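You operate a simulated robot arm through the tools that you are given. There is no shell and no other tool. Be economical: measure what you need, move in short steps, check, and stop when the job is done.

You are at the controls of a simulated robot arm. One attempt, no reset.

JOB
Take the green barrel from the top of the front table and put it on top of the red buoy there. Take the small blue battery and leave it on the grey pallet. Fetch the yellow barrel from the top of the left side table and set it on top of the yellow engine. Open the lower grey drawer. The order is free.

The check looks at the end state, three seconds after you hand in, the way a careful person would. Anything else that was tipped, shoved, dropped, spilled or broken makes it a failure.

ROBOT AND FRAMES
A 6-joint arm with a two-finger parallel gripper on a trunk, on a base that drives. Base frame: it is fixed to the floor where the robot stands at the start and does not move with it; the origin is under the middle of the robot, x ahead of it, y to its left, z up; the surface under the hand at the start is at about z = 0.76. Units: m, rad, N and s.
With the tool pointing down near the work surface it reaches from about 0.4 to 0.92 m from the robot's upright axis, wherever it stands. Its first joint turns from -2.007 to 2.007 rad. Places, roughly: green barrel (3x3x3 cm) [0.8, -0.1, 0.8]; grey pallet (7x7x2 cm) [0.8, 1.1, 0.8]; lower grey drawer [-2.9, 2.2, 0.2]; red buoy (5x5x4 cm) [0.7, -0.6, 0.8]; small blue battery [0.75, 0.5, 0.75]; yellow barrel (3x3x3 cm) [0.9, 0.6, 0.8]; yellow engine [1, 1, 0.75]. Payload 3.43 kg.
The TCP is the grasp point between the finger pads, 0.034 m short of the fingertips. In the tool frame z runs along the fingers and y along their closing line. Largest opening 0.128 m; finger width 0.024, thickness 0.012; the body of the gripper, 0.048 by 0.13 m, starts 0.096 m behind the TCP.
Orientation is that of the tool frame in the base frame, as a unit quaternion [x, y, z, w]. With the fingers straight down and closing along the base's y, the tool's x points along the base's -x, its y along +y and its z along -z.

CONTROLS
- The arm moves only by the tool drive_tool. Its arguments are lists of equal length, an entry for each row: "turn": the turn, a rotation vector about the tool's x, y, z in units of 6 degrees (1.0 is 6 degrees), a list of three; "delta_pos": the shift along the tool's x, y, z in units of 30 mm (1.0 is 30 mm), a list of three; "claw": the finger opening in mm, from 0 to 128. In form: {"turn": [[rx, ry, rz], ...], "delta_pos": [[tx, ty, tz], ...], "claw": [claw, ...]}. A call has 1 to 20 rows; each row shifts and turns the commanded pose from where the row before left it, along the tool's axes as they then stand. A call with a number of a shift or a turn outside -1 to 1 is refused whole. A row lasts 0.2 s, in which the tool goes at most 0.05 m and 0.15 rad; a call with a longer step from one row to the next is refused whole, and so is a gripper value outside its range. A pose out of reach is approached as far as the arm can. The call stops where the force on the tool passes 40 N (or 10 N more than at its start, if that is more) or the arm is blocked; 0.2 s more then pass. The fingers move at their own pace (about 0.108 m/s each) and stop on an object; they squeeze with about 37 N. The grip force told is the motor's: it shows also when the fingers shut on nothing. Time passes only in rows, and 0.2 s behind the last, so rows that do not move let the fingers close. It gives the time, the measured TCP pose, the force on the tool (base axes), the opening and the grip force at its end, in the units of the frame above (readings bear some noise), with the torque about the TCP (base axes, N m) and any sound that the robot's microphone picked up.
- Cameras (640 x 400 px; columns grow to the right, rows downward): "scene" is now at [0.057, 0.2053, 1.2508]; the picture's right is [0.12, -0.99, 0.00], its down [-0.42, -0.05, -0.91] and it looks along [0.90, 0.10, -0.42] (base axes); focal length 214 px, centre (320, 200). "wrist" rides on the gripper at [0.076, -0.011, -0.16] in the tool frame; the picture's right is [0.15, 0.99, 0.00], its down [-0.88, 0.13, -0.46] and it looks along [-0.45, 0.07, 0.89] (tool axes); focal length 234 px, centre (320, 200). There is no depth. A picture from a camera that has moved, and an enlarged one, comes with that camera's place and axes in the base frame and with its lens.
- grab_frame(camera): a new picture of that camera. It takes no simulated time.
- raise_lower(by): slides the trunk up (or, below 0, down) by that many m; the arm and the scene camera ride with it, the base frame stays. It gives what a move gives, with no picture.
- base_move(legs): drives the robot by 1 to 6 legs, each [ahead, turn to the left] in m and rad, along the robot's own axes; the way and the turn of a leg run together, so that a leg with both is an arc; at most 1.5 m and 3.142 rad a leg. The arm and the cameras ride along, it lands a little off, and it stops where it bumps. It gives what a move gives.
- aim_head(pan, tilt): turns the head with the scene camera to pan (to the left, within 1.798 rad either way) and tilt (down, from -0.506 to 1.204), counted from straight ahead of the robot. It gives what a move gives.
- close_up(camera, box): a new picture of the part [left, top, right, bottom] of that camera's present view, enlarged. It takes no simulated time.
- close_job(): hands the job in; it is judged then, once.

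Go step by step. Nothing tells you exact positions but the pictures and the camera data: compare them with the known pose of the tool, close in by small moves and look again before you grip or let go. The budget is 165 turns and 112 pictures, counting those below and the enlarged ones. Unless the task says otherwise, let go and move clear before handing in, and close with one line.

The tools are called after ">>>" as name(argument=value, ...) on one line, values as JSON. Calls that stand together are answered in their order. drive_tool: Moves the arm, as the interface text tells. Its arguments: {"type":"object","properties":{"turn":{"type":"array","items":{"type":"array","items":{"type":"number"}}},"delta_pos":{"type":"array","items":{"type":"array","items":{"type":"number"}}},"claw":{"type":"array","items":{"type":"number"}}},"required":["turn","delta_pos","claw"]} The other tools are called the same way: raise_lower (by) slides the trunk up or down; base_move (legs) drives the base; aim_head (pan, tilt) turns the head that bears the scene camera; grab_frame (camera) takes a picture; close_up (camera, box) takes an enlarged picture of a part of a camera's view; close_job () hands the job in.

At the start:

```text
time: 0.0
tcp_pos: [0.508, 0.0356, 1.0526]
ee_rot: [0.0, 1.0, 0.0, 0.0]
wrist_force: [-1.1, 0.7, 0.6]
moment: [-0.01, 0.02, -0.04]
opening: 0.128
grip_force: 0.1
trunk travel left (down, up): [-0.5, 0.29]
robot x, y, heading: [0.0034, -0.0006, 0.0]
head pan, tilt: [0.115, 0.431]
```

scene: 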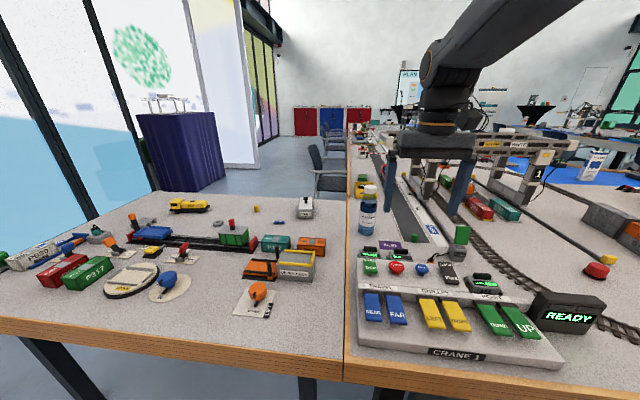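
wrist: 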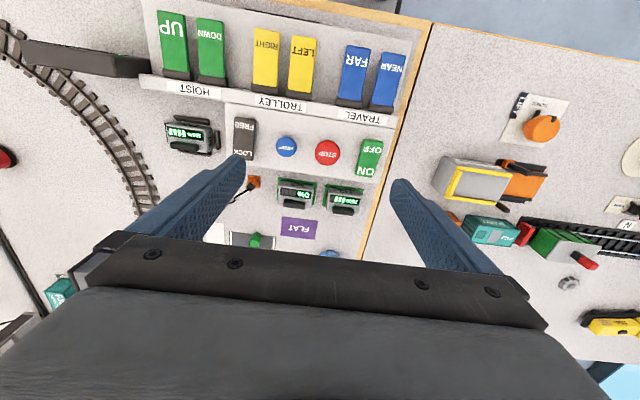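

I see a front table with a crane console and rail layout, and a left side table with toy trains. I'll enlarge parts of the scene to identify the objects.

>>> close_up(camera="scene", box=[340, 160, 500, 260])

>>> close_up(camera="scene", box=[160, 180, 340, 292])

>>> close_up(camera="scene", box=[0, 190, 210, 320])

>>> close_up(camera="scene", box=[440, 160, 640, 340])

```text
4.00 times, centred on (420, 210) of scene
camera zoom: at [0.057, 0.2053, 1.2508], right [0.12, -0.99, 0.0], down [-0.42, -0.05, -0.91], along [0.9, 0.1, -0.42], focal length 858 px, centre (-80, 160)
```

zoom: 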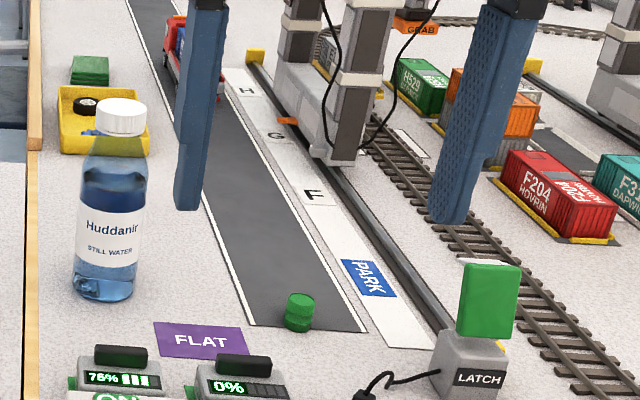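

```text
3.56 times, centred on (250, 236) of scene
camera zoom: at [0.057, 0.2053, 1.2508], right [0.12, -0.99, 0.0], down [-0.42, -0.05, -0.91], along [0.9, 0.1, -0.42], focal length 763 px, centre (569, 72)
```

zoom: 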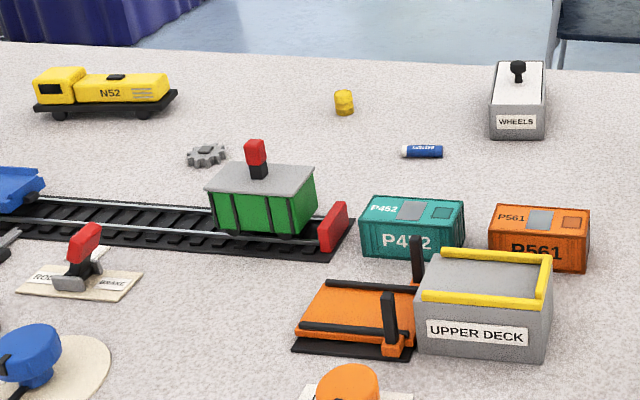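

```text
3.05 times, centred on (105, 255) of scene
camera zoom: at [0.057, 0.2053, 1.2508], right [0.12, -0.99, 0.0], down [-0.42, -0.05, -0.91], along [0.9, 0.1, -0.42], focal length 654 px, centre (975, 32)
```

zoom: 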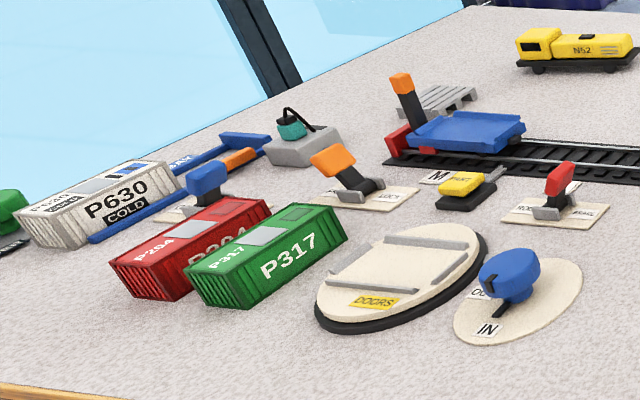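

```text
2.22 times, centred on (540, 250) of scene
camera zoom: at [0.057, 0.2053, 1.2508], right [0.12, -0.99, 0.0], down [-0.42, -0.05, -0.91], along [0.9, 0.1, -0.42], focal length 477 px, centre (-169, 89)
```

zoom: 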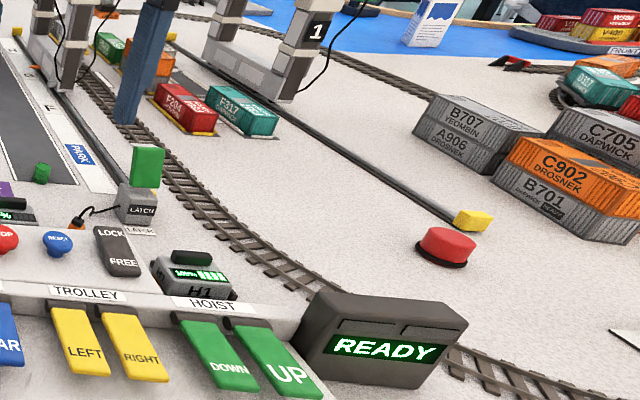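

Green barrel at about (0.78, -0.077), red buoy at about (0.655, -0.577), both on the front table. I'll move above the green barrel and look with the wrist camera.

>>> drive_tool(turn=[[0, 0, 0], [0, 0, 0], [0, 0, 0], [0, 0, 0], [0, 0, 0], [0, 0, 0], [0, 0, 0], [0, 0, 0], [0, 0, 0], [0, 0, 0]], delta_pos=[[-0.907, -0.375, 0.3], [-0.907, -0.375, 0.3], [-0.907, -0.375, 0.3], [-0.907, -0.375, 0.3], [-0.907, -0.375, 0.3], [-0.907, -0.375, 0.3], [-0.907, -0.375, 0.3], [-0.907, -0.375, 0.3], [-0.907, -0.375, 0.3], [-0.907, -0.375, 0.3]], claw=[80, 80, 80, 80, 80, 80, 80, 80, 80, 80])

>>> grab_frame(camera="wrist")

>>> grab_frame(camera="scene")

```text
time: 2.2
tcp_pos: [0.7806, -0.0763, 0.9618]
ee_rot: [0.0, 1.0, 0.0, 0.0]
wrist_force: [-0.6, 0.2, 0.0]
moment: [-0.04, -0.04, -0.01]
opening: 0.0802
grip_force: 0.1
trunk travel left (down, up): [-0.5, 0.29]
robot x, y, heading: [-0.0003, -0.0016, -0.004]
head pan, tilt: [0.115, 0.431]
```

```text
105 pictures are left
camera wrist: at [0.7043, -0.0879, 1.1225], right [-0.15, 0.99, 0.0], down [0.88, 0.13, 0.46], along [0.45, 0.07, -0.89], focal length 234 px, centre (320, 200)
```

wrist: 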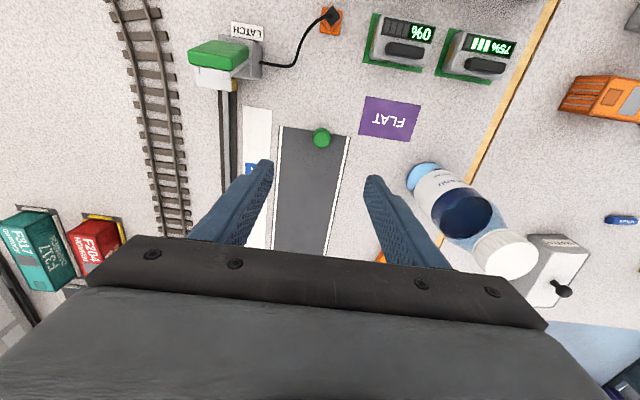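

```text
104 pictures are left
camera scene: at [0.0567, 0.2054, 1.2508], right [0.12, -0.99, 0.0], down [-0.42, -0.05, -0.91], along [0.9, 0.1, -0.42], focal length 214 px, centre (320, 200)
```

scene: 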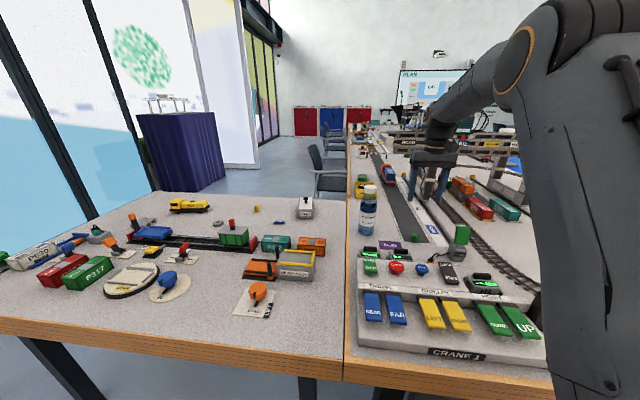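

The barrel appears centred near (0.777, -0.074), almost beneath the tool. I'll descend in part and check.

>>> drive_tool(turn=[[0, 0, 0], [0, 0, 0], [0, 0, 0], [0, 0, 0]], delta_pos=[[0.1, 0.04, 1], [0, 0, 1], [0, 0, 1], [0, 0, 0.6]], claw=[60, 60, 60, 60])

>>> grab_frame(camera="wrist")

```text
time: 3.2
tcp_pos: [0.7782, -0.0753, 0.8542]
ee_rot: [0.0, 1.0, 0.001, 0.0]
wrist_force: [0.4, -0.2, 0.6]
moment: [0.02, -0.04, -0.02]
opening: 0.0602
grip_force: 0.0
trunk travel left (down, up): [-0.5, 0.29]
robot x, y, heading: [0.0001, -0.0031, 0.002]
head pan, tilt: [0.115, 0.431]
```

```text
103 pictures are left
camera wrist: at [0.7014, -0.0866, 1.0147], right [-0.15, 0.99, 0.0], down [0.88, 0.13, 0.46], along [0.45, 0.07, -0.89], focal length 234 px, centre (320, 200)
```

wrist: 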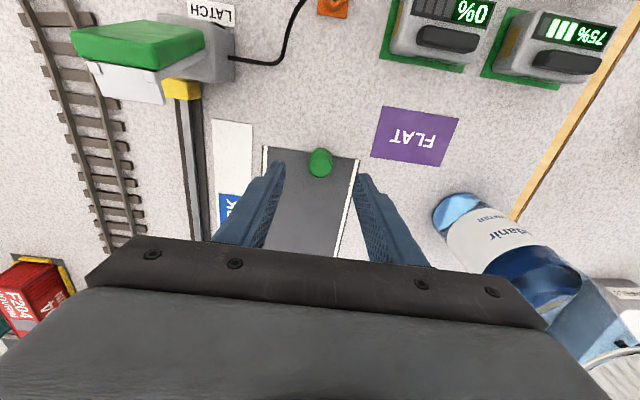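

Aligned. Descending to grip height and closing.

>>> drive_tool(turn=[[0, 0, 0], [0, 0, 0], [0, 0, 0], [0, 0, 0], [0, 0, 0], [0, 0, 0]], delta_pos=[[0, 0, 1], [0, 0.02, 0.85], [0, 0, 0], [0, 0, 0], [0, 0, 0], [0, 0, 0]], claw=[60, 60, 40, 0, 0, 0])

>>> grab_frame(camera="wrist")

```text
time: 4.6
tcp_pos: [0.7771, -0.0753, 0.8001]
ee_rot: [0.0, 1.0, -0.001, 0.0]
wrist_force: [0.1, -0.7, -0.5]
moment: [0.01, 0.0, -0.01]
opening: 0.0223
grip_force: 37.2
trunk travel left (down, up): [-0.5, 0.29]
robot x, y, heading: [-0.0038, -0.0029, 0.001]
head pan, tilt: [0.115, 0.431]
```

```text
102 pictures are left
camera wrist: at [0.7008, -0.0858, 0.9597], right [-0.15, 0.99, 0.0], down [0.88, 0.13, 0.46], along [0.45, 0.07, -0.89], focal length 234 px, centre (320, 200)
```

wrist: 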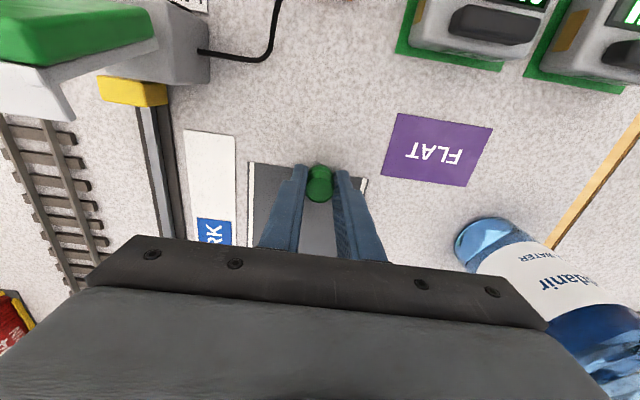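

The barrel is held (22 mm). Lifting and carrying it toward the buoy.

>>> drive_tool(turn=[[0, 0, 0], [0, 0, 0], [0, 0, 0], [0, 0, 0], [0, 0, 0], [0, 0, 0]], delta_pos=[[0, 0, -0.5], [0, 0, -1], [0, 0, -1], [0, 0, -1], [0, 0, -1], [0, 0, -1]], claw=[0, 0, 0, 0, 0, 0])

>>> drive_tool(turn=[[0, 0, 0], [0, 0, 0], [0, 0, 0], [0, 0, 0], [0, 0, 0], [0, 0, 0], [0, 0, 0], [0, 0, 0], [0, 0, 0], [0, 0, 0], [0, 0, 0], [0, 0, 0], [0, 0, 0], [0, 0, 0], [0, 0, 0], [0, 0, 0], [0, 0, 0]], delta_pos=[[0.24, -0.98, 0], [0.24, -0.98, 0], [0.24, -0.98, 0], [0.24, -0.98, 0], [0.24, -0.98, 0], [0.24, -0.98, 0], [0.24, -0.98, 0], [0.24, -0.98, 0], [0.24, -0.98, 0], [0.24, -0.98, 0], [0.24, -0.98, 0], [0.24, -0.98, 0], [0.24, -0.98, 0], [0.24, -0.98, 0], [0.24, -0.98, 0], [0.24, -0.98, 0], [0.24, -0.98, 0]], claw=[0, 0, 0, 0, 0, 0, 0, 0, 0, 0, 0, 0, 0, 0, 0, 0, 0])

>>> grab_frame(camera="wrist")

>>> aim_head(pan=-0.75, tilt=0.45)

>>> grab_frame(camera="scene")

```text
time: 6.0
tcp_pos: [0.7775, -0.0751, 0.9646]
ee_rot: [0.0, 1.0, 0.0, 0.001]
wrist_force: [1.0, 0.9, -1.2]
moment: [-0.02, 0.02, -0.02]
opening: 0.0222
grip_force: 37.1
trunk travel left (down, up): [-0.5, 0.29]
robot x, y, heading: [0.0003, -0.0, 0.0]
head pan, tilt: [0.115, 0.431]
```

```text
time: 9.6
tcp_pos: [0.652, -0.5726, 0.9626]
ee_rot: [-0.001, 1.0, 0.0, 0.0]
wrist_force: [-0.4, 0.4, 0.0]
moment: [-0.06, 0.04, -0.02]
opening: 0.0223
grip_force: 37.4
out of reach, approached as far as the arm can: row 17
trunk travel left (down, up): [-0.5, 0.29]
robot x, y, heading: [-0.0024, 0.0007, -0.001]
head pan, tilt: [0.115, 0.431]
```

```text
101 pictures are left
camera wrist: at [0.5758, -0.5829, 1.1232], right [-0.15, 0.99, 0.0], down [0.88, 0.13, 0.46], along [0.45, 0.07, -0.89], focal length 234 px, centre (320, 200)
```

wrist: 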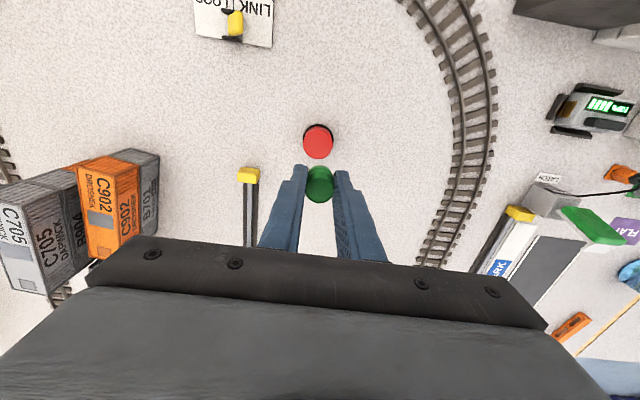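

```text
time: 10.8
tcp_pos: [0.6529, -0.5722, 0.9639]
ee_rot: [-0.001, 1.0, 0.0, 0.0]
wrist_force: [-0.1, 0.6, 0.2]
moment: [0.0, -0.04, 0.03]
opening: 0.0222
grip_force: 37.2
trunk travel left (down, up): [-0.5, 0.29]
robot x, y, heading: [0.0016, 0.0015, -0.001]
head pan, tilt: [-0.75, 0.45]
```

```text
100 pictures are left
camera scene: at [0.0328, 0.1318, 1.2491], right [-0.68, -0.73, 0.0], down [-0.32, 0.3, -0.9], along [0.66, -0.61, -0.44], focal length 214 px, centre (320, 200)
```

scene: 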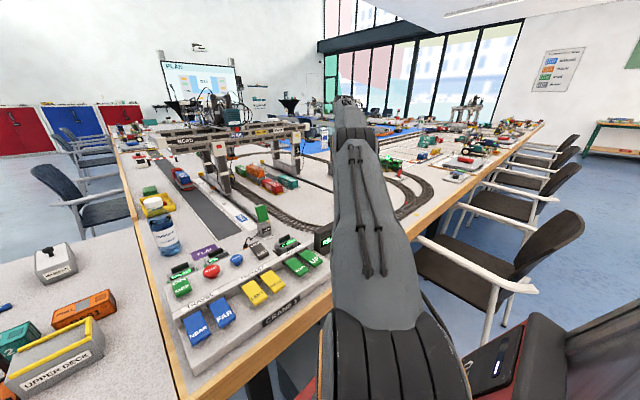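

Buoy at about (0.649, -0.573), nearly straight below. I'll check its top surface.

>>> close_up(camera="wrist", box=[260, 100, 380, 200])

>>> drive_tool(turn=[[0, 0, 0], [0, 0, 0], [0, 0, 0]], delta_pos=[[0.05, -0.03, 1], [0.05, 0, 1], [0, 0, 0.5]], claw=[0, 0, 0])

>>> close_up(camera="wrist", box=[220, 100, 420, 225])

```text
4.00 times, centred on (320, 150) of wrist
camera zoom: at [0.5761, -0.5829, 1.1228], right [-0.15, 0.99, 0.0], down [0.88, 0.13, 0.46], along [0.45, 0.07, -0.89], focal length 937 px, centre (320, 400)
```

zoom: 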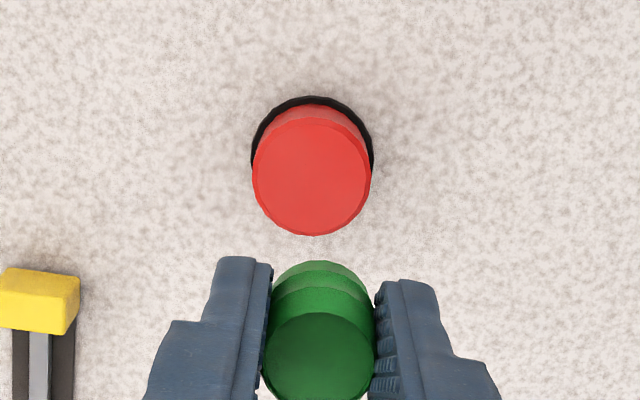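

```text
time: 11.6
tcp_pos: [0.6484, -0.5719, 0.8883]
ee_rot: [0.0, 1.0, 0.0, 0.0]
wrist_force: [0.2, 0.8, -0.8]
moment: [-0.02, -0.03, -0.03]
opening: 0.0223
grip_force: 37.3
trunk travel left (down, up): [-0.5, 0.29]
robot x, y, heading: [-0.0014, -0.0006, 0.001]
head pan, tilt: [-0.75, 0.45]
```

```text
3.20 times, centred on (320, 162) of wrist
camera zoom: at [0.5723, -0.5835, 1.048], right [-0.15, 0.99, 0.0], down [0.88, 0.13, 0.46], along [0.45, 0.07, -0.89], focal length 749 px, centre (320, 320)
```

zoom: 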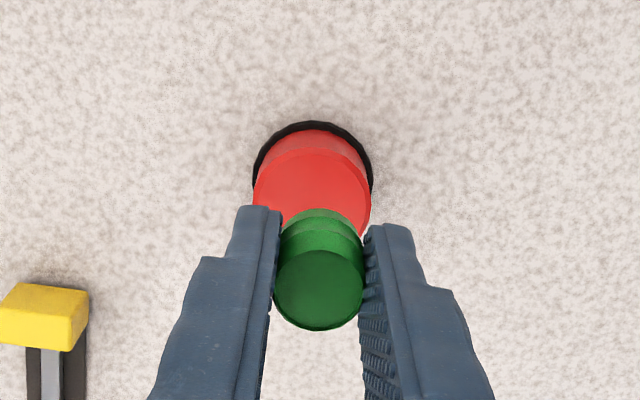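

Flat-topped buoy, top centre about (0.654, -0.573). I'll correct the offset and lower to just above it.

>>> drive_tool(turn=[[0, 0, 0], [0, 0, 0], [0, 0, 0]], delta_pos=[[-0.18, -0.04, 0.6], [0, 0, 0.6], [0, 0, 0.1]], claw=[0, 0, 0])

>>> close_up(camera="wrist", box=[220, 100, 420, 225])

```text
time: 12.4
tcp_pos: [0.6543, -0.574, 0.849]
ee_rot: [0.0, 1.0, 0.0, 0.0]
wrist_force: [-0.4, 0.4, 0.4]
moment: [-0.02, 0.01, 0.0]
opening: 0.0223
grip_force: 37.3
trunk travel left (down, up): [-0.5, 0.29]
robot x, y, heading: [0.0003, 0.0009, 0.0]
head pan, tilt: [-0.75, 0.45]
```

```text
3.20 times, centred on (320, 162) of wrist
camera zoom: at [0.5782, -0.5846, 1.0092], right [-0.15, 0.99, 0.0], down [0.88, 0.13, 0.46], along [0.45, 0.07, -0.89], focal length 749 px, centre (320, 320)
```

zoom: 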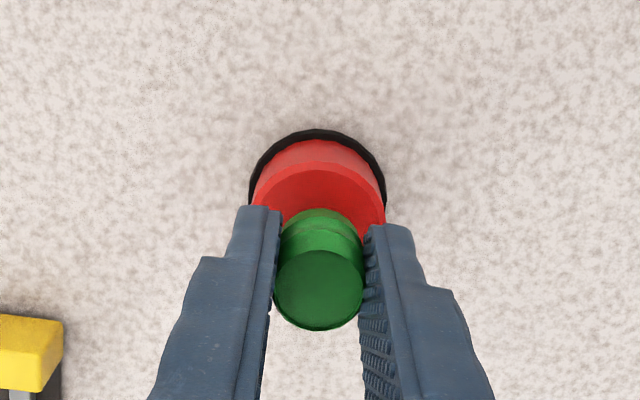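

Looks centred. Lowering in small steps until contact.

>>> drive_tool(turn=[[0, 0, 0], [0, 0, 0]], delta_pos=[[0, 0, 0.1], [0, 0, 0.1]], claw=[0, 0])

>>> close_up(camera="wrist", box=[220, 100, 420, 225])

```text
time: 13.0
tcp_pos: [0.6545, -0.5738, 0.8424]
ee_rot: [0.0, 1.0, 0.0, 0.0]
wrist_force: [0.6, 0.7, -0.1]
moment: [-0.02, 0.04, 0.01]
opening: 0.022
grip_force: 37.1
trunk travel left (down, up): [-0.5, 0.29]
robot x, y, heading: [0.0036, 0.0003, -0.001]
head pan, tilt: [-0.75, 0.45]
```

```text
3.20 times, centred on (320, 162) of wrist
camera zoom: at [0.5783, -0.5845, 1.003], right [-0.15, 0.99, 0.0], down [0.88, 0.13, 0.46], along [0.45, 0.07, -0.89], focal length 749 px, centre (320, 320)
```

zoom: 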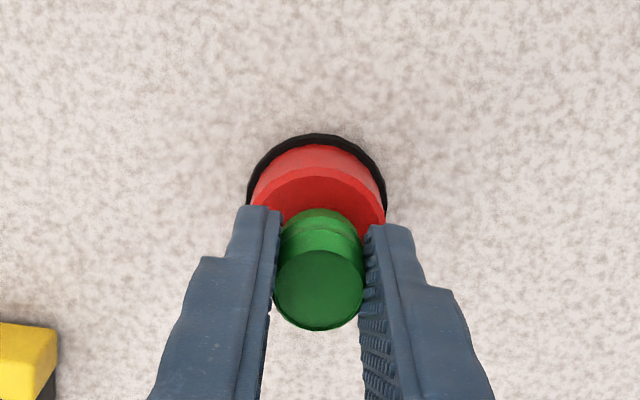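

No contact yet; continuing gently.

>>> drive_tool(turn=[[0, 0, 0], [0, 0, 0]], delta_pos=[[0, 0, 0.05], [0, 0, 0.05]], claw=[0, 0])

>>> drive_tool(turn=[[0, 0, 0], [0, 0, 0]], delta_pos=[[0, 0, 0.05], [0, 0, 0.0]], claw=[0, 0])

```text
time: 13.6
tcp_pos: [0.6552, -0.5725, 0.84]
ee_rot: [0.0, 1.0, -0.001, 0.0]
wrist_force: [0.3, 0.3, 0.9]
moment: [-0.01, 0.0, 0.0]
opening: 0.0223
grip_force: 36.8
trunk travel left (down, up): [-0.5, 0.29]
robot x, y, heading: [-0.0013, 0.0021, 0.001]
head pan, tilt: [-0.75, 0.45]
```

```text
time: 14.2
tcp_pos: [0.6552, -0.5735, 0.8388]
ee_rot: [0.001, 1.0, 0.0, 0.0]
wrist_force: [-0.1, 0.0, -0.7]
moment: [-0.02, 0.01, -0.02]
opening: 0.0224
grip_force: 36.5
trunk travel left (down, up): [-0.5, 0.29]
robot x, y, heading: [-0.0009, 0.0022, 0.001]
head pan, tilt: [-0.75, 0.45]
```

>>> drive_tool(turn=[[0, 0, 0], [0, 0, 0]], delta_pos=[[0, 0, 0.05], [0, 0, 0.05]], claw=[0, 0])

>>> close_up(camera="wrist", box=[220, 100, 420, 225])

```text
time: 14.8
tcp_pos: [0.6553, -0.5738, 0.8368]
ee_rot: [0.0, 1.0, -0.001, 0.001]
wrist_force: [-1.4, 1.9, 9.3]
moment: [0.14, 0.01, 0.0]
opening: 0.0224
grip_force: 36.2
trunk travel left (down, up): [-0.5, 0.29]
robot x, y, heading: [0.0005, -0.0002, -0.002]
head pan, tilt: [-0.75, 0.45]
```

```text
3.20 times, centred on (320, 162) of wrist
camera zoom: at [0.5781, -0.5846, 0.9973], right [-0.15, 0.99, 0.0], down [0.88, 0.13, 0.46], along [0.45, 0.07, -0.89], focal length 749 px, centre (320, 320)
```

zoom: 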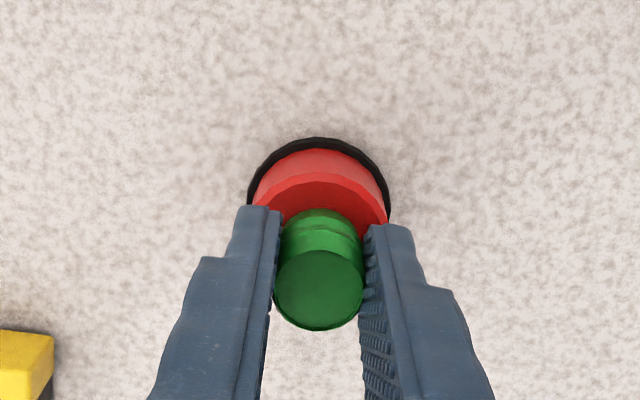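

Contact at z = 0.837. Releasing and lifting straight up.

>>> drive_tool(turn=[[0, 0, 0], [0, 0, 0], [0, 0, 0], [0, 0, 0], [0, 0, 0], [0, 0, 0], [0, 0, 0], [0, 0, 0]], delta_pos=[[0, 0, 0], [0, 0, 0], [0, 0, -0.3], [0, 0, -0.7], [0, 0, -1], [0, 0, -1], [0, 0, -1], [0, 0, -0.5]], claw=[35, 60, 60, 60, 60, 60, 60, 60])

>>> grab_frame(camera="wrist")

```text
time: 16.6
tcp_pos: [0.653, -0.5718, 0.9705]
ee_rot: [0.0, 1.0, 0.0, 0.001]
wrist_force: [0.0, 0.4, -0.6]
moment: [0.03, 0.03, 0.01]
opening: 0.0601
grip_force: 0.0
out of reach, approached as far as the arm can: row 8
trunk travel left (down, up): [-0.5, 0.29]
robot x, y, heading: [0.0011, 0.0036, -0.002]
head pan, tilt: [-0.75, 0.45]
```

```text
94 pictures are left
camera wrist: at [0.5764, -0.5831, 1.13], right [-0.15, 0.99, 0.0], down [0.88, 0.13, 0.46], along [0.45, 0.07, -0.89], focal length 234 px, centre (320, 200)
```

wrist: 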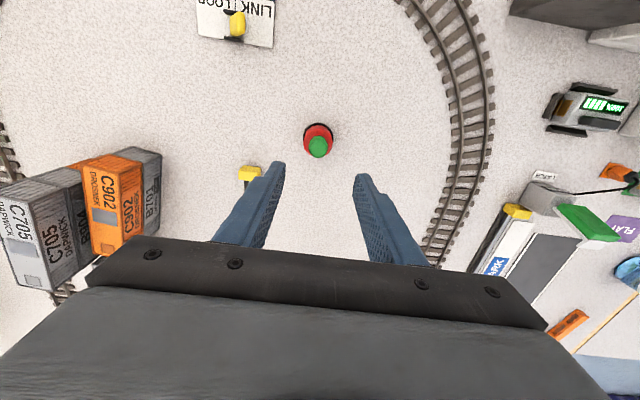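

The green barrel stands on the buoy. I'll retract the arm, and look left to see the floor for driving.

>>> drive_tool(turn=[[0, 0, 0], [0, 0, 0], [0, 0, 0], [0, 0, 0], [0, 0, 0], [0, 0, 0], [0, 0, 0], [0, 0, 0], [0, 0, 0], [0, 0, 0], [0, 0, 0], [0, 0, 0], [0, 0, 0], [0, 0, 0], [0, 0, 0], [0, 0, 0], [0, 0, 0], [0, 0, 0], [0, 0, 0]], delta_pos=[[0.42, 0.95, -0.27], [0.42, 0.95, -0.27], [0.42, 0.95, -0.27], [0.42, 0.95, -0.27], [0.42, 0.95, -0.27], [0.42, 0.95, -0.27], [0.42, 0.95, -0.27], [0.42, 0.95, -0.27], [0.42, 0.95, -0.27], [0.42, 0.95, -0.27], [0.42, 0.95, -0.27], [0.42, 0.95, -0.27], [0.42, 0.95, -0.27], [0.42, 0.95, -0.27], [0.42, 0.95, -0.27], [0.42, 0.95, -0.27], [0.42, 0.95, -0.27], [0.42, 0.95, 0], [0.42, 0.95, 0]], claw=[60, 60, 60, 60, 60, 60, 60, 60, 60, 60, 60, 60, 60, 60, 60, 60, 60, 60, 60])

>>> aim_head(pan=1.3, tilt=0.55)

>>> grab_frame(camera="scene")

```text
time: 20.6
tcp_pos: [0.4114, -0.0302, 1.1064]
ee_rot: [0.0, 1.0, 0.0, 0.0]
wrist_force: [-1.2, 0.5, -0.5]
moment: [-0.01, 0.0, -0.03]
opening: 0.0599
grip_force: 0.1
trunk travel left (down, up): [-0.5, 0.29]
robot x, y, heading: [0.0015, 0.0017, -0.005]
head pan, tilt: [-0.75, 0.45]
```

```text
time: 22.6
tcp_pos: [0.413, -0.0306, 1.1081]
ee_rot: [-0.001, 1.0, 0.0, 0.001]
wrist_force: [-0.3, -0.2, 0.3]
moment: [-0.01, 0.04, -0.02]
opening: 0.0601
grip_force: 0.0
trunk travel left (down, up): [-0.5, 0.29]
robot x, y, heading: [0.0014, -0.0011, -0.001]
head pan, tilt: [1.3, 0.55]
```

```text
93 pictures are left
camera scene: at [-0.0105, 0.2811, 1.24], right [0.96, -0.27, 0.0], down [-0.14, -0.5, -0.85], along [0.23, 0.82, -0.52], focal length 214 px, centre (320, 200)
```

scene: 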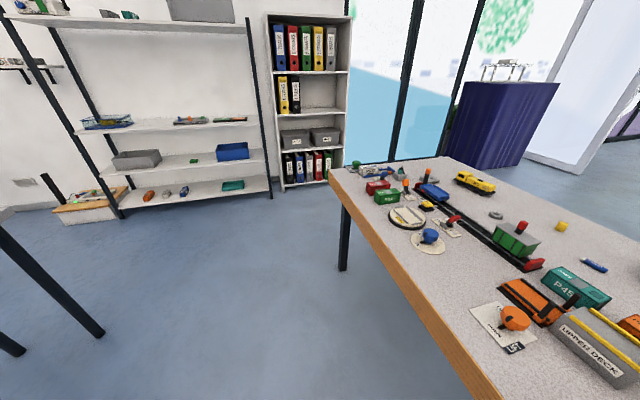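

The floor to the left is clear. I'll turn left, drive 0.75 m along the table edge, and turn back to face it.

>>> base_move(legs=[[0, 1.571], [0.75, 0], [0, -1.571]])

>>> aim_head(pan=0.0, tilt=0.55)

>>> grab_frame(camera="scene")

>>> grab_frame(camera="wrist")

```text
time: 24.6
tcp_pos: [0.3392, 0.1475, 1.108]
ee_rot: [-0.242, 0.97, -0.001, 0.0]
wrist_force: [-0.1, -0.3, 0.3]
moment: [0.0, 0.02, -0.01]
opening: 0.0599
grip_force: 0.1
trunk travel left (down, up): [-0.5, 0.29]
robot x, y, heading: [-0.0421, -0.0116, 0.339]
head pan, tilt: [1.3, 0.55]
stopped in leg 1: the robot was blocked; the commanded pose is now the measured one
```

```text
time: 26.1
tcp_pos: [0.3396, 0.1483, 1.1078]
ee_rot: [-0.241, 0.971, 0.0, 0.001]
wrist_force: [0.9, 0.3, -1.5]
moment: [0.02, 0.01, -0.02]
opening: 0.0603
grip_force: 0.0
trunk travel left (down, up): [-0.5, 0.29]
robot x, y, heading: [-0.0429, -0.0111, 0.342]
head pan, tilt: [0.0, 0.55]
```

```text
92 pictures are left
camera scene: at [-0.0569, 0.192, 1.24], right [0.34, -0.94, 0.0], down [-0.49, -0.18, -0.85], along [0.8, 0.29, -0.52], focal length 214 px, centre (320, 200)
```

scene: 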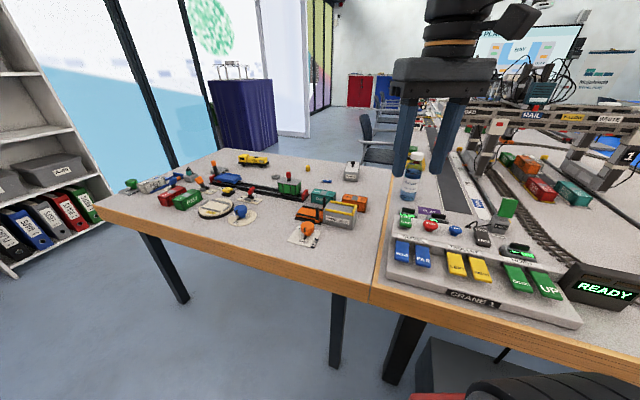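

```text
91 pictures are left
camera wrist: at [0.2769, 0.1033, 1.2675], right [-0.59, 0.81, 0.0], down [0.72, 0.53, 0.46], along [0.37, 0.27, -0.89], focal length 234 px, centre (320, 200)
```

wrist: 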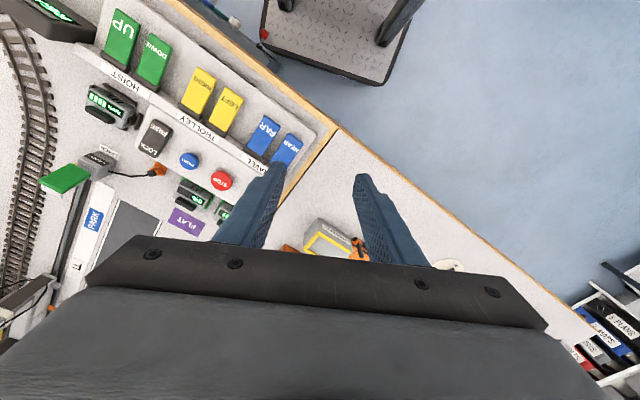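

The base caught a table leg while turning; the tables look undisturbed. I'll back off first, then turn and drive along.

>>> base_move(legs=[[-0.32, 0]])

>>> base_move(legs=[[0, 1.229], [0.88, 0], [0, -1.571]])

>>> grab_frame(camera="scene")

```text
time: 28.2
tcp_pos: [0.0353, 0.0392, 1.1084]
ee_rot: [-0.24, 0.971, 0.0, 0.0]
wrist_force: [-0.5, 0.4, -0.4]
moment: [0.06, -0.01, -0.02]
opening: 0.0598
grip_force: 0.0
trunk travel left (down, up): [-0.5, 0.29]
robot x, y, heading: [-0.3466, -0.1157, 0.341]
head pan, tilt: [0.0, 0.55]
```

```text
time: 39.8
tcp_pos: [0.065, 0.7826, 1.1077]
ee_rot: [-0.07, 0.998, 0.0, 0.0]
wrist_force: [0.8, 0.2, 0.6]
moment: [0.03, 0.02, 0.0]
opening: 0.0601
grip_force: 0.2
trunk travel left (down, up): [-0.5, 0.29]
robot x, y, heading: [-0.3492, 0.7622, -0.004]
head pan, tilt: [0.0, 0.55]
```

```text
90 pictures are left
camera scene: at [-0.2924, 0.9568, 1.24], right [0.0, -1.0, 0.0], down [-0.52, 0.0, -0.85], along [0.85, 0.0, -0.52], focal length 214 px, centre (320, 200)
```

scene: 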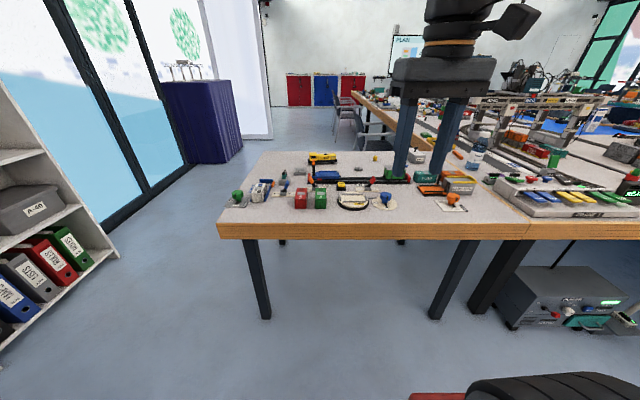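

Legs of the left table are at y≈0.27 and 1.28, so I fit between. Driving ahead and checking clearance with the head.

>>> base_move(legs=[[0.39, 0]])

>>> aim_head(pan=-0.4, tilt=1.2)

>>> grab_frame(camera="scene")

>>> grab_frame(camera="wrist")

```text
time: 42.2
tcp_pos: [0.4599, 0.7836, 1.1083]
ee_rot: [-0.073, 0.997, 0.0, -0.001]
wrist_force: [-1.0, 0.3, -0.2]
moment: [0.0, -0.05, -0.01]
opening: 0.0599
grip_force: 0.1
trunk travel left (down, up): [-0.5, 0.29]
robot x, y, heading: [0.0478, 0.7607, -0.001]
head pan, tilt: [0.0, 0.55]
```

```text
time: 43.3
tcp_pos: [0.4605, 0.7835, 1.1081]
ee_rot: [-0.074, 0.997, 0.001, 0.0]
wrist_force: [-0.7, -0.3, 0.4]
moment: [-0.01, 0.02, -0.01]
opening: 0.06
grip_force: 0.2
trunk travel left (down, up): [-0.5, 0.29]
robot x, y, heading: [0.048, 0.7644, 0.002]
head pan, tilt: [-0.4, 1.201]
```

```text
89 pictures are left
camera scene: at [0.0626, 0.9348, 1.191], right [-0.39, -0.92, 0.0], down [-0.86, 0.36, -0.36], along [0.33, -0.14, -0.93], focal length 214 px, centre (320, 200)
```

scene: 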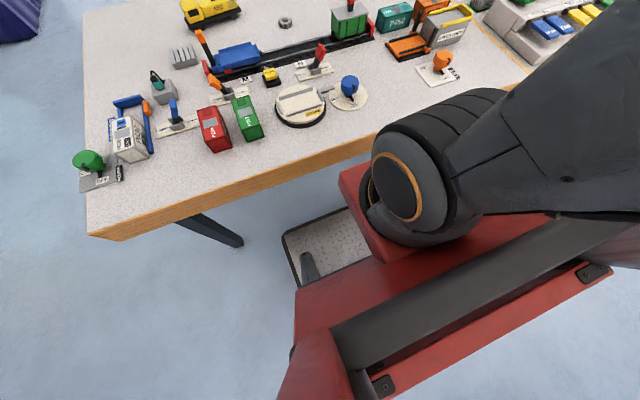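

```text
88 pictures are left
camera wrist: at [0.3856, 0.7618, 1.2675], right [-0.29, 0.96, 0.0], down [0.85, 0.26, 0.46], along [0.44, 0.13, -0.89], focal length 234 px, centre (320, 200)
```

wrist: 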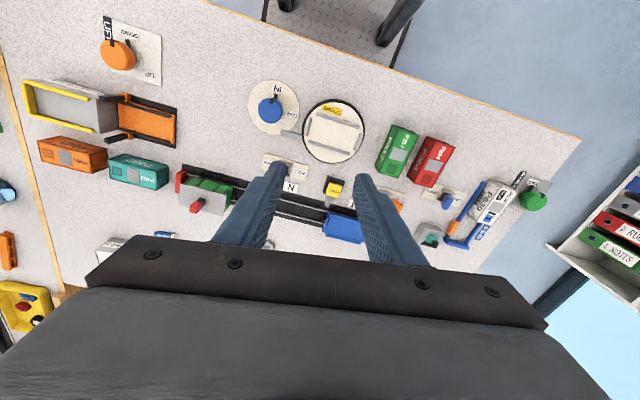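

The trunk is close to the edge but clear. I'll square the tool and move over toward the yellow barrel at a safe height to look.

>>> drive_tool(turn=[[0, 0, 0.7], [0, 0, 0.7], [0, 0, 0], [0, 0, 0], [0, 0, 0], [0, 0, 0], [0, 0, 0], [0, 0, 0], [0, 0, 0], [0, 0, 0], [0, 0, 0], [0, 0, 0], [0, 0, 0], [0, 0, 0], [0, 0, 0], [0, 0, 0]], delta_pos=[[0, 0, 0], [0, 0, 0], [-1, -0.3, 0.2], [-1, -0.3, 0.2], [-1, -0.3, 0.2], [-1, -0.3, 0.2], [-1, -0.3, 0.2], [-1, -0.3, 0.2], [-1, -0.3, 0.2], [-1, -0.3, 0.2], [-1, -0.3, 0.2], [-1, -0.3, 0.2], [-1, -0.3, 0.2], [-1, -0.3, 0.2], [-1, -0.3, 0.2], [-1, -0.3, 0.2]], claw=[60, 60, 60, 60, 60, 60, 60, 60, 60, 60, 60, 60, 60, 60, 60, 60])

>>> grab_frame(camera="wrist")

>>> aim_head(pan=0.1, tilt=0.55)

>>> grab_frame(camera="scene")

```text
time: 46.7
tcp_pos: [0.8796, 0.6576, 1.0237]
ee_rot: [0.0, 1.0, 0.0, -0.001]
wrist_force: [-0.7, -0.3, 1.3]
moment: [-0.03, -0.07, -0.01]
opening: 0.06
grip_force: 0.1
trunk travel left (down, up): [-0.5, 0.29]
robot x, y, heading: [0.0443, 0.7593, -0.004]
head pan, tilt: [-0.4, 1.201]
```

```text
87 pictures are left
camera wrist: at [0.8035, 0.6459, 1.1832], right [-0.15, 0.99, 0.0], down [0.88, 0.13, 0.46], along [0.45, 0.07, -0.89], focal length 234 px, centre (320, 200)
```

wrist: 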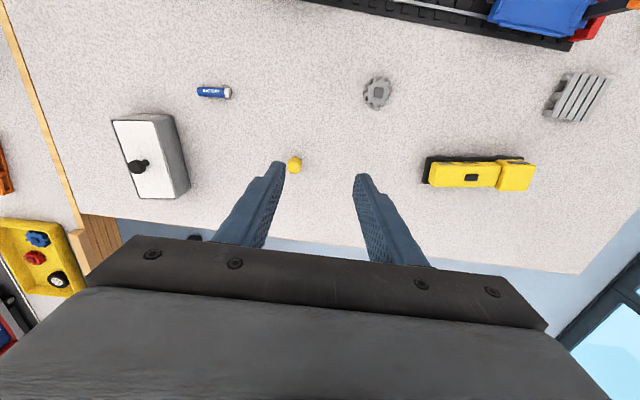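

```text
time: 47.7
tcp_pos: [0.879, 0.6562, 1.0227]
ee_rot: [0.0, 1.0, 0.0, 0.0]
wrist_force: [0.5, 0.0, -0.1]
moment: [0.02, 0.02, 0.03]
opening: 0.06
grip_force: 0.0
trunk travel left (down, up): [-0.5, 0.29]
robot x, y, heading: [0.0451, 0.7613, -0.001]
head pan, tilt: [0.099, 0.55]
```

```text
86 pictures are left
camera scene: at [0.1005, 0.9654, 1.24], right [0.1, -0.99, 0.0], down [-0.52, -0.05, -0.85], along [0.85, 0.08, -0.52], focal length 214 px, centre (320, 200)
```

scene: 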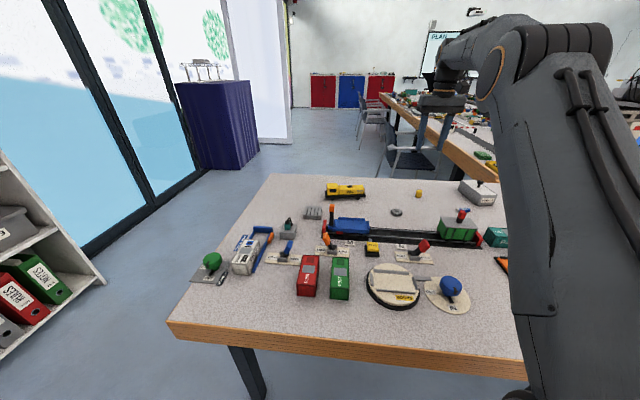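

Yellow barrel at about (0.943, 0.621). Moving above it, lower.

>>> drive_tool(turn=[[0, 0, 0], [0, 0, 0], [0, 0, 0], [0, 0, 0], [0, 0, 0], [0, 0, 0]], delta_pos=[[0, -0.2, 0.9], [0, -0.2, 0.9], [-0.5, -0.2, 0.9], [-0.5, -0.2, 0.9], [-0.6, -0.2, 0.9], [-0.53, -0.18, 0.9]], claw=[60, 60, 60, 60, 60, 60])

>>> grab_frame(camera="wrist")

```text
time: 49.1
tcp_pos: [0.9414, 0.6204, 0.8616]
ee_rot: [0.0, 1.0, 0.001, 0.0]
wrist_force: [-0.4, 0.4, 0.4]
moment: [0.0, -0.03, -0.02]
opening: 0.0597
grip_force: 0.0
trunk travel left (down, up): [-0.5, 0.29]
robot x, y, heading: [0.049, 0.7686, 0.003]
head pan, tilt: [0.099, 0.55]
```

```text
85 pictures are left
camera wrist: at [0.8656, 0.6101, 1.0222], right [-0.15, 0.99, 0.0], down [0.88, 0.13, 0.46], along [0.45, 0.07, -0.89], focal length 234 px, centre (320, 200)
```

wrist: 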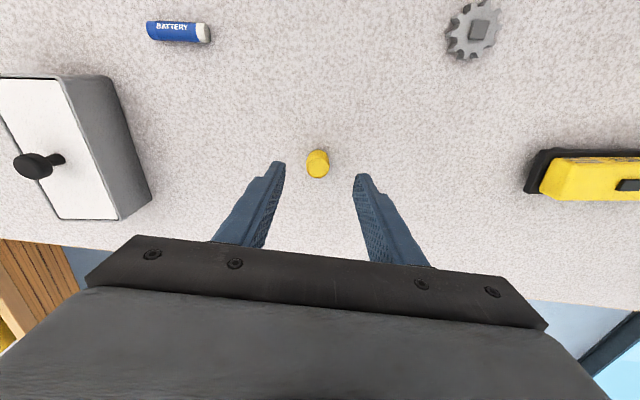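

Aligned within a few mm. Descending and gripping.

>>> drive_tool(turn=[[0, 0, 0], [0, 0, 0], [0, 0, 0], [0, 0, 0], [0, 0, 0], [0, 0, 0]], delta_pos=[[-0.13, -0.02, 1], [0, 0, 1.0], [0, 0, 0], [0, 0, 0], [0, 0, 0], [0, 0, 0]], claw=[60, 60, 40, 0, 0, 0])

>>> grab_frame(camera="wrist")

```text
time: 50.5
tcp_pos: [0.9462, 0.6205, 0.8018]
ee_rot: [0.0, 1.0, 0.001, 0.0]
wrist_force: [-0.3, 1.0, -0.4]
moment: [-0.03, -0.02, -0.03]
opening: 0.0218
grip_force: 36.9
trunk travel left (down, up): [-0.5, 0.29]
robot x, y, heading: [0.0485, 0.7608, 0.0]
head pan, tilt: [0.099, 0.55]
```

```text
84 pictures are left
camera wrist: at [0.8704, 0.6096, 0.9615], right [-0.15, 0.99, 0.0], down [0.88, 0.13, 0.46], along [0.45, 0.07, -0.89], focal length 234 px, centre (320, 200)
```

wrist: 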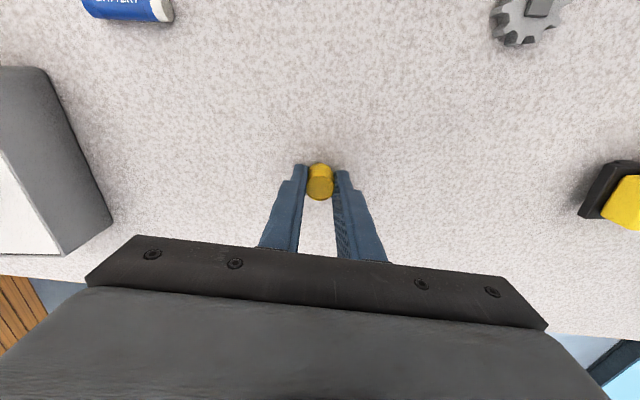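

Held. Lift and carry toward the engine for a look.

>>> drive_tool(turn=[[0, 0, 0], [0, 0, 0], [0, 0, 0], [0, 0, 0], [0, 0, 0], [0, 0, 0], [0, 0, 0], [0, 0, 0], [0, 0, 0], [0, 0, 0], [0, 0, 0], [0, 0, 0], [0, 0, 0], [0, 0, 0]], delta_pos=[[0, 0, -0.5], [0, 0, -1], [0, 0, -1], [0.3, 0, -1], [0.4, 0, -0.5], [0.4, 1, 0], [0, 1, 0], [0, 1, 0], [0, 1, 0], [0, 1, 0], [0, 1, 0], [0, 1, 0], [0, 1, 0], [0, 1, 0]], claw=[0, 0, 0, 0, 0, 0, 0, 0, 0, 0, 0, 0, 0, 0])

>>> grab_frame(camera="wrist")

>>> close_up(camera="scene", box=[290, 120, 450, 220])

```text
time: 53.5
tcp_pos: [0.9148, 0.8906, 0.9224]
ee_rot: [0.001, 1.0, -0.001, 0.0]
wrist_force: [-1.2, -0.3, 0.1]
moment: [0.03, 0.0, 0.02]
opening: 0.022
grip_force: 37.3
trunk travel left (down, up): [-0.5, 0.29]
robot x, y, heading: [0.0459, 0.763, 0.001]
head pan, tilt: [0.099, 0.55]
```

```text
83 pictures are left
camera wrist: at [0.838, 0.8793, 1.0816], right [-0.14, 0.99, 0.0], down [0.88, 0.13, 0.46], along [0.45, 0.07, -0.89], focal length 234 px, centre (320, 200)
```

wrist: 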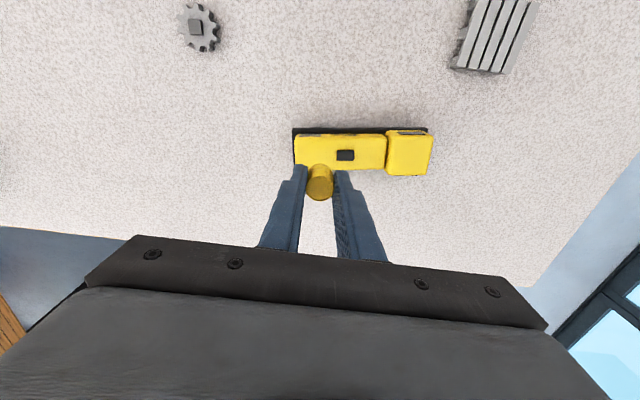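

```text
4.00 times, centred on (370, 170) of scene
camera zoom: at [0.1004, 0.9653, 1.2401], right [0.1, -0.99, 0.0], down [-0.52, -0.05, -0.85], along [0.85, 0.09, -0.52], focal length 858 px, centre (120, 320)
```

zoom: 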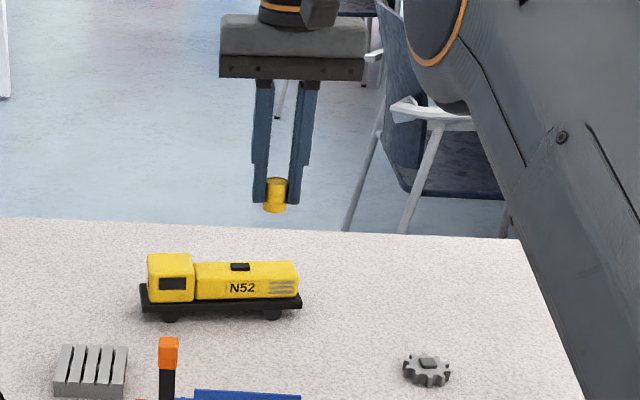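

>>> close_up(camera="wrist", box=[260, 100, 460, 225])

```text
3.20 times, centred on (360, 162) of wrist
camera zoom: at [0.838, 0.8793, 1.0816], right [-0.14, 0.99, 0.0], down [0.88, 0.13, 0.46], along [0.45, 0.07, -0.89], focal length 749 px, centre (192, 320)
```

zoom: 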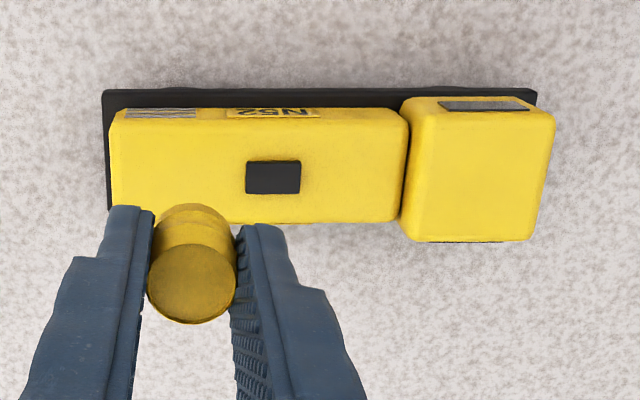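

The cab roof is a clean flat spot, centre about (0.898, 0.994). I'll move above it and look.

>>> drive_tool(turn=[[0, 0, 0], [0, 0, 0], [0, 0, 0], [0, 0, 0], [0, 0, 0]], delta_pos=[[0.14, 0.86, 0], [0.14, 0.86, 0], [0.14, 0.86, 0], [0.14, 0.87, 0], [0, 0, 0.7]], claw=[0, 0, 0, 0, 0])

>>> close_up(camera="wrist", box=[220, 100, 420, 225])

>>> close_up(camera="scene", box=[290, 120, 450, 220])

```text
time: 54.7
tcp_pos: [0.8984, 0.9943, 0.9002]
ee_rot: [0.0, 1.0, 0.0, -0.001]
wrist_force: [-0.2, -0.1, 0.1]
moment: [-0.01, -0.01, -0.03]
opening: 0.0223
grip_force: 36.8
trunk travel left (down, up): [-0.5, 0.29]
robot x, y, heading: [0.0425, 0.7608, -0.0]
head pan, tilt: [0.099, 0.55]
```

```text
3.20 times, centred on (320, 162) of wrist
camera zoom: at [0.8217, 0.9838, 1.0607], right [-0.15, 0.99, 0.0], down [0.88, 0.13, 0.46], along [0.45, 0.07, -0.89], focal length 749 px, centre (320, 320)
```

zoom: 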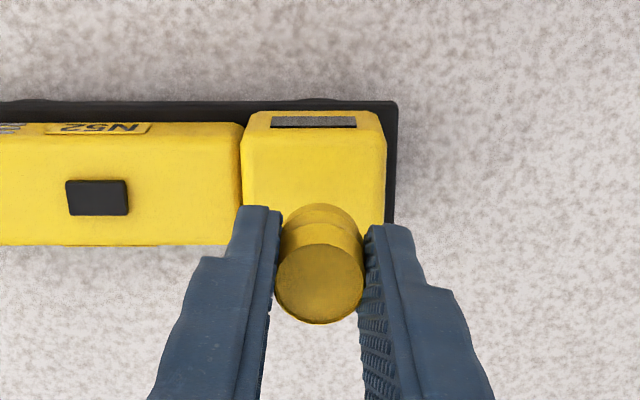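

```text
4.00 times, centred on (370, 170) of scene
camera zoom: at [0.1004, 0.9655, 1.24], right [0.1, -0.99, 0.0], down [-0.52, -0.05, -0.85], along [0.85, 0.09, -0.52], focal length 858 px, centre (120, 320)
```

zoom: 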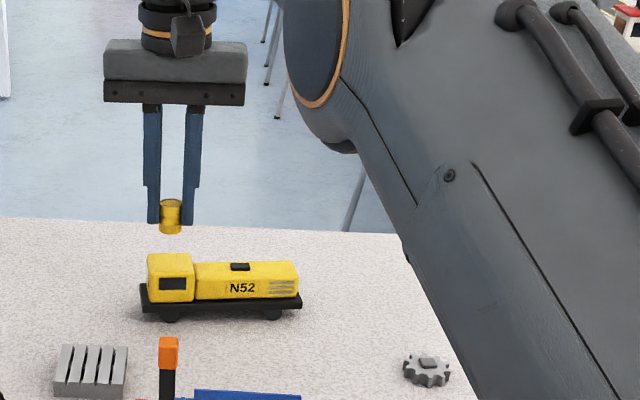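

Well aligned. Lowering in small steps.

>>> drive_tool(turn=[[0, 0, 0], [0, 0, 0]], delta_pos=[[0, 0, 0.5], [0, 0, 0.4]], claw=[0, 0])

>>> close_up(camera="wrist", box=[220, 100, 420, 225])

>>> close_up(camera="scene", box=[300, 150, 380, 200])

```text
time: 55.3
tcp_pos: [0.8984, 0.9943, 0.8729]
ee_rot: [0.0, 1.0, 0.001, 0.0]
wrist_force: [-0.3, 0.3, 0.0]
moment: [-0.02, -0.01, -0.02]
opening: 0.0221
grip_force: 36.8
trunk travel left (down, up): [-0.5, 0.29]
robot x, y, heading: [0.0432, 0.7617, -0.001]
head pan, tilt: [0.099, 0.55]
```

```text
3.20 times, centred on (320, 162) of wrist
camera zoom: at [0.8218, 0.9836, 1.0334], right [-0.15, 0.99, 0.0], down [0.88, 0.13, 0.46], along [0.45, 0.07, -0.89], focal length 749 px, centre (320, 320)
```

zoom: 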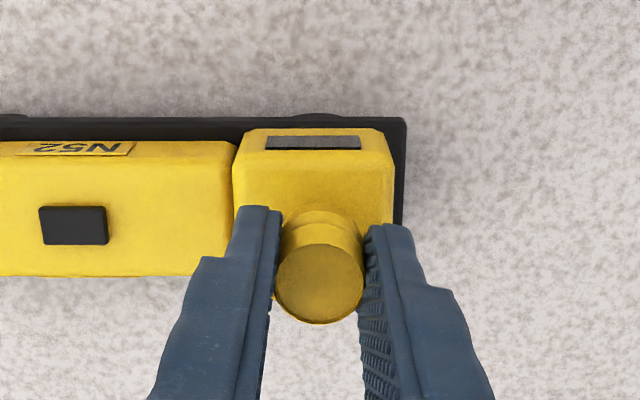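

```text
8.00 times, centred on (340, 175) of scene
camera zoom: at [0.1004, 0.9656, 1.24], right [0.1, -0.99, 0.0], down [-0.52, -0.05, -0.85], along [0.85, 0.09, -0.52], focal length 1716 px, centre (160, 400)
```

zoom: 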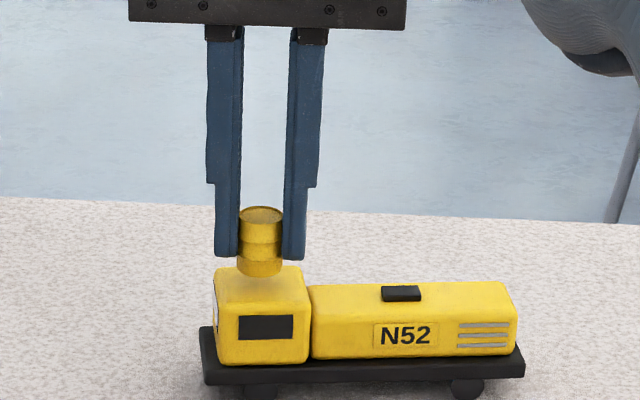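

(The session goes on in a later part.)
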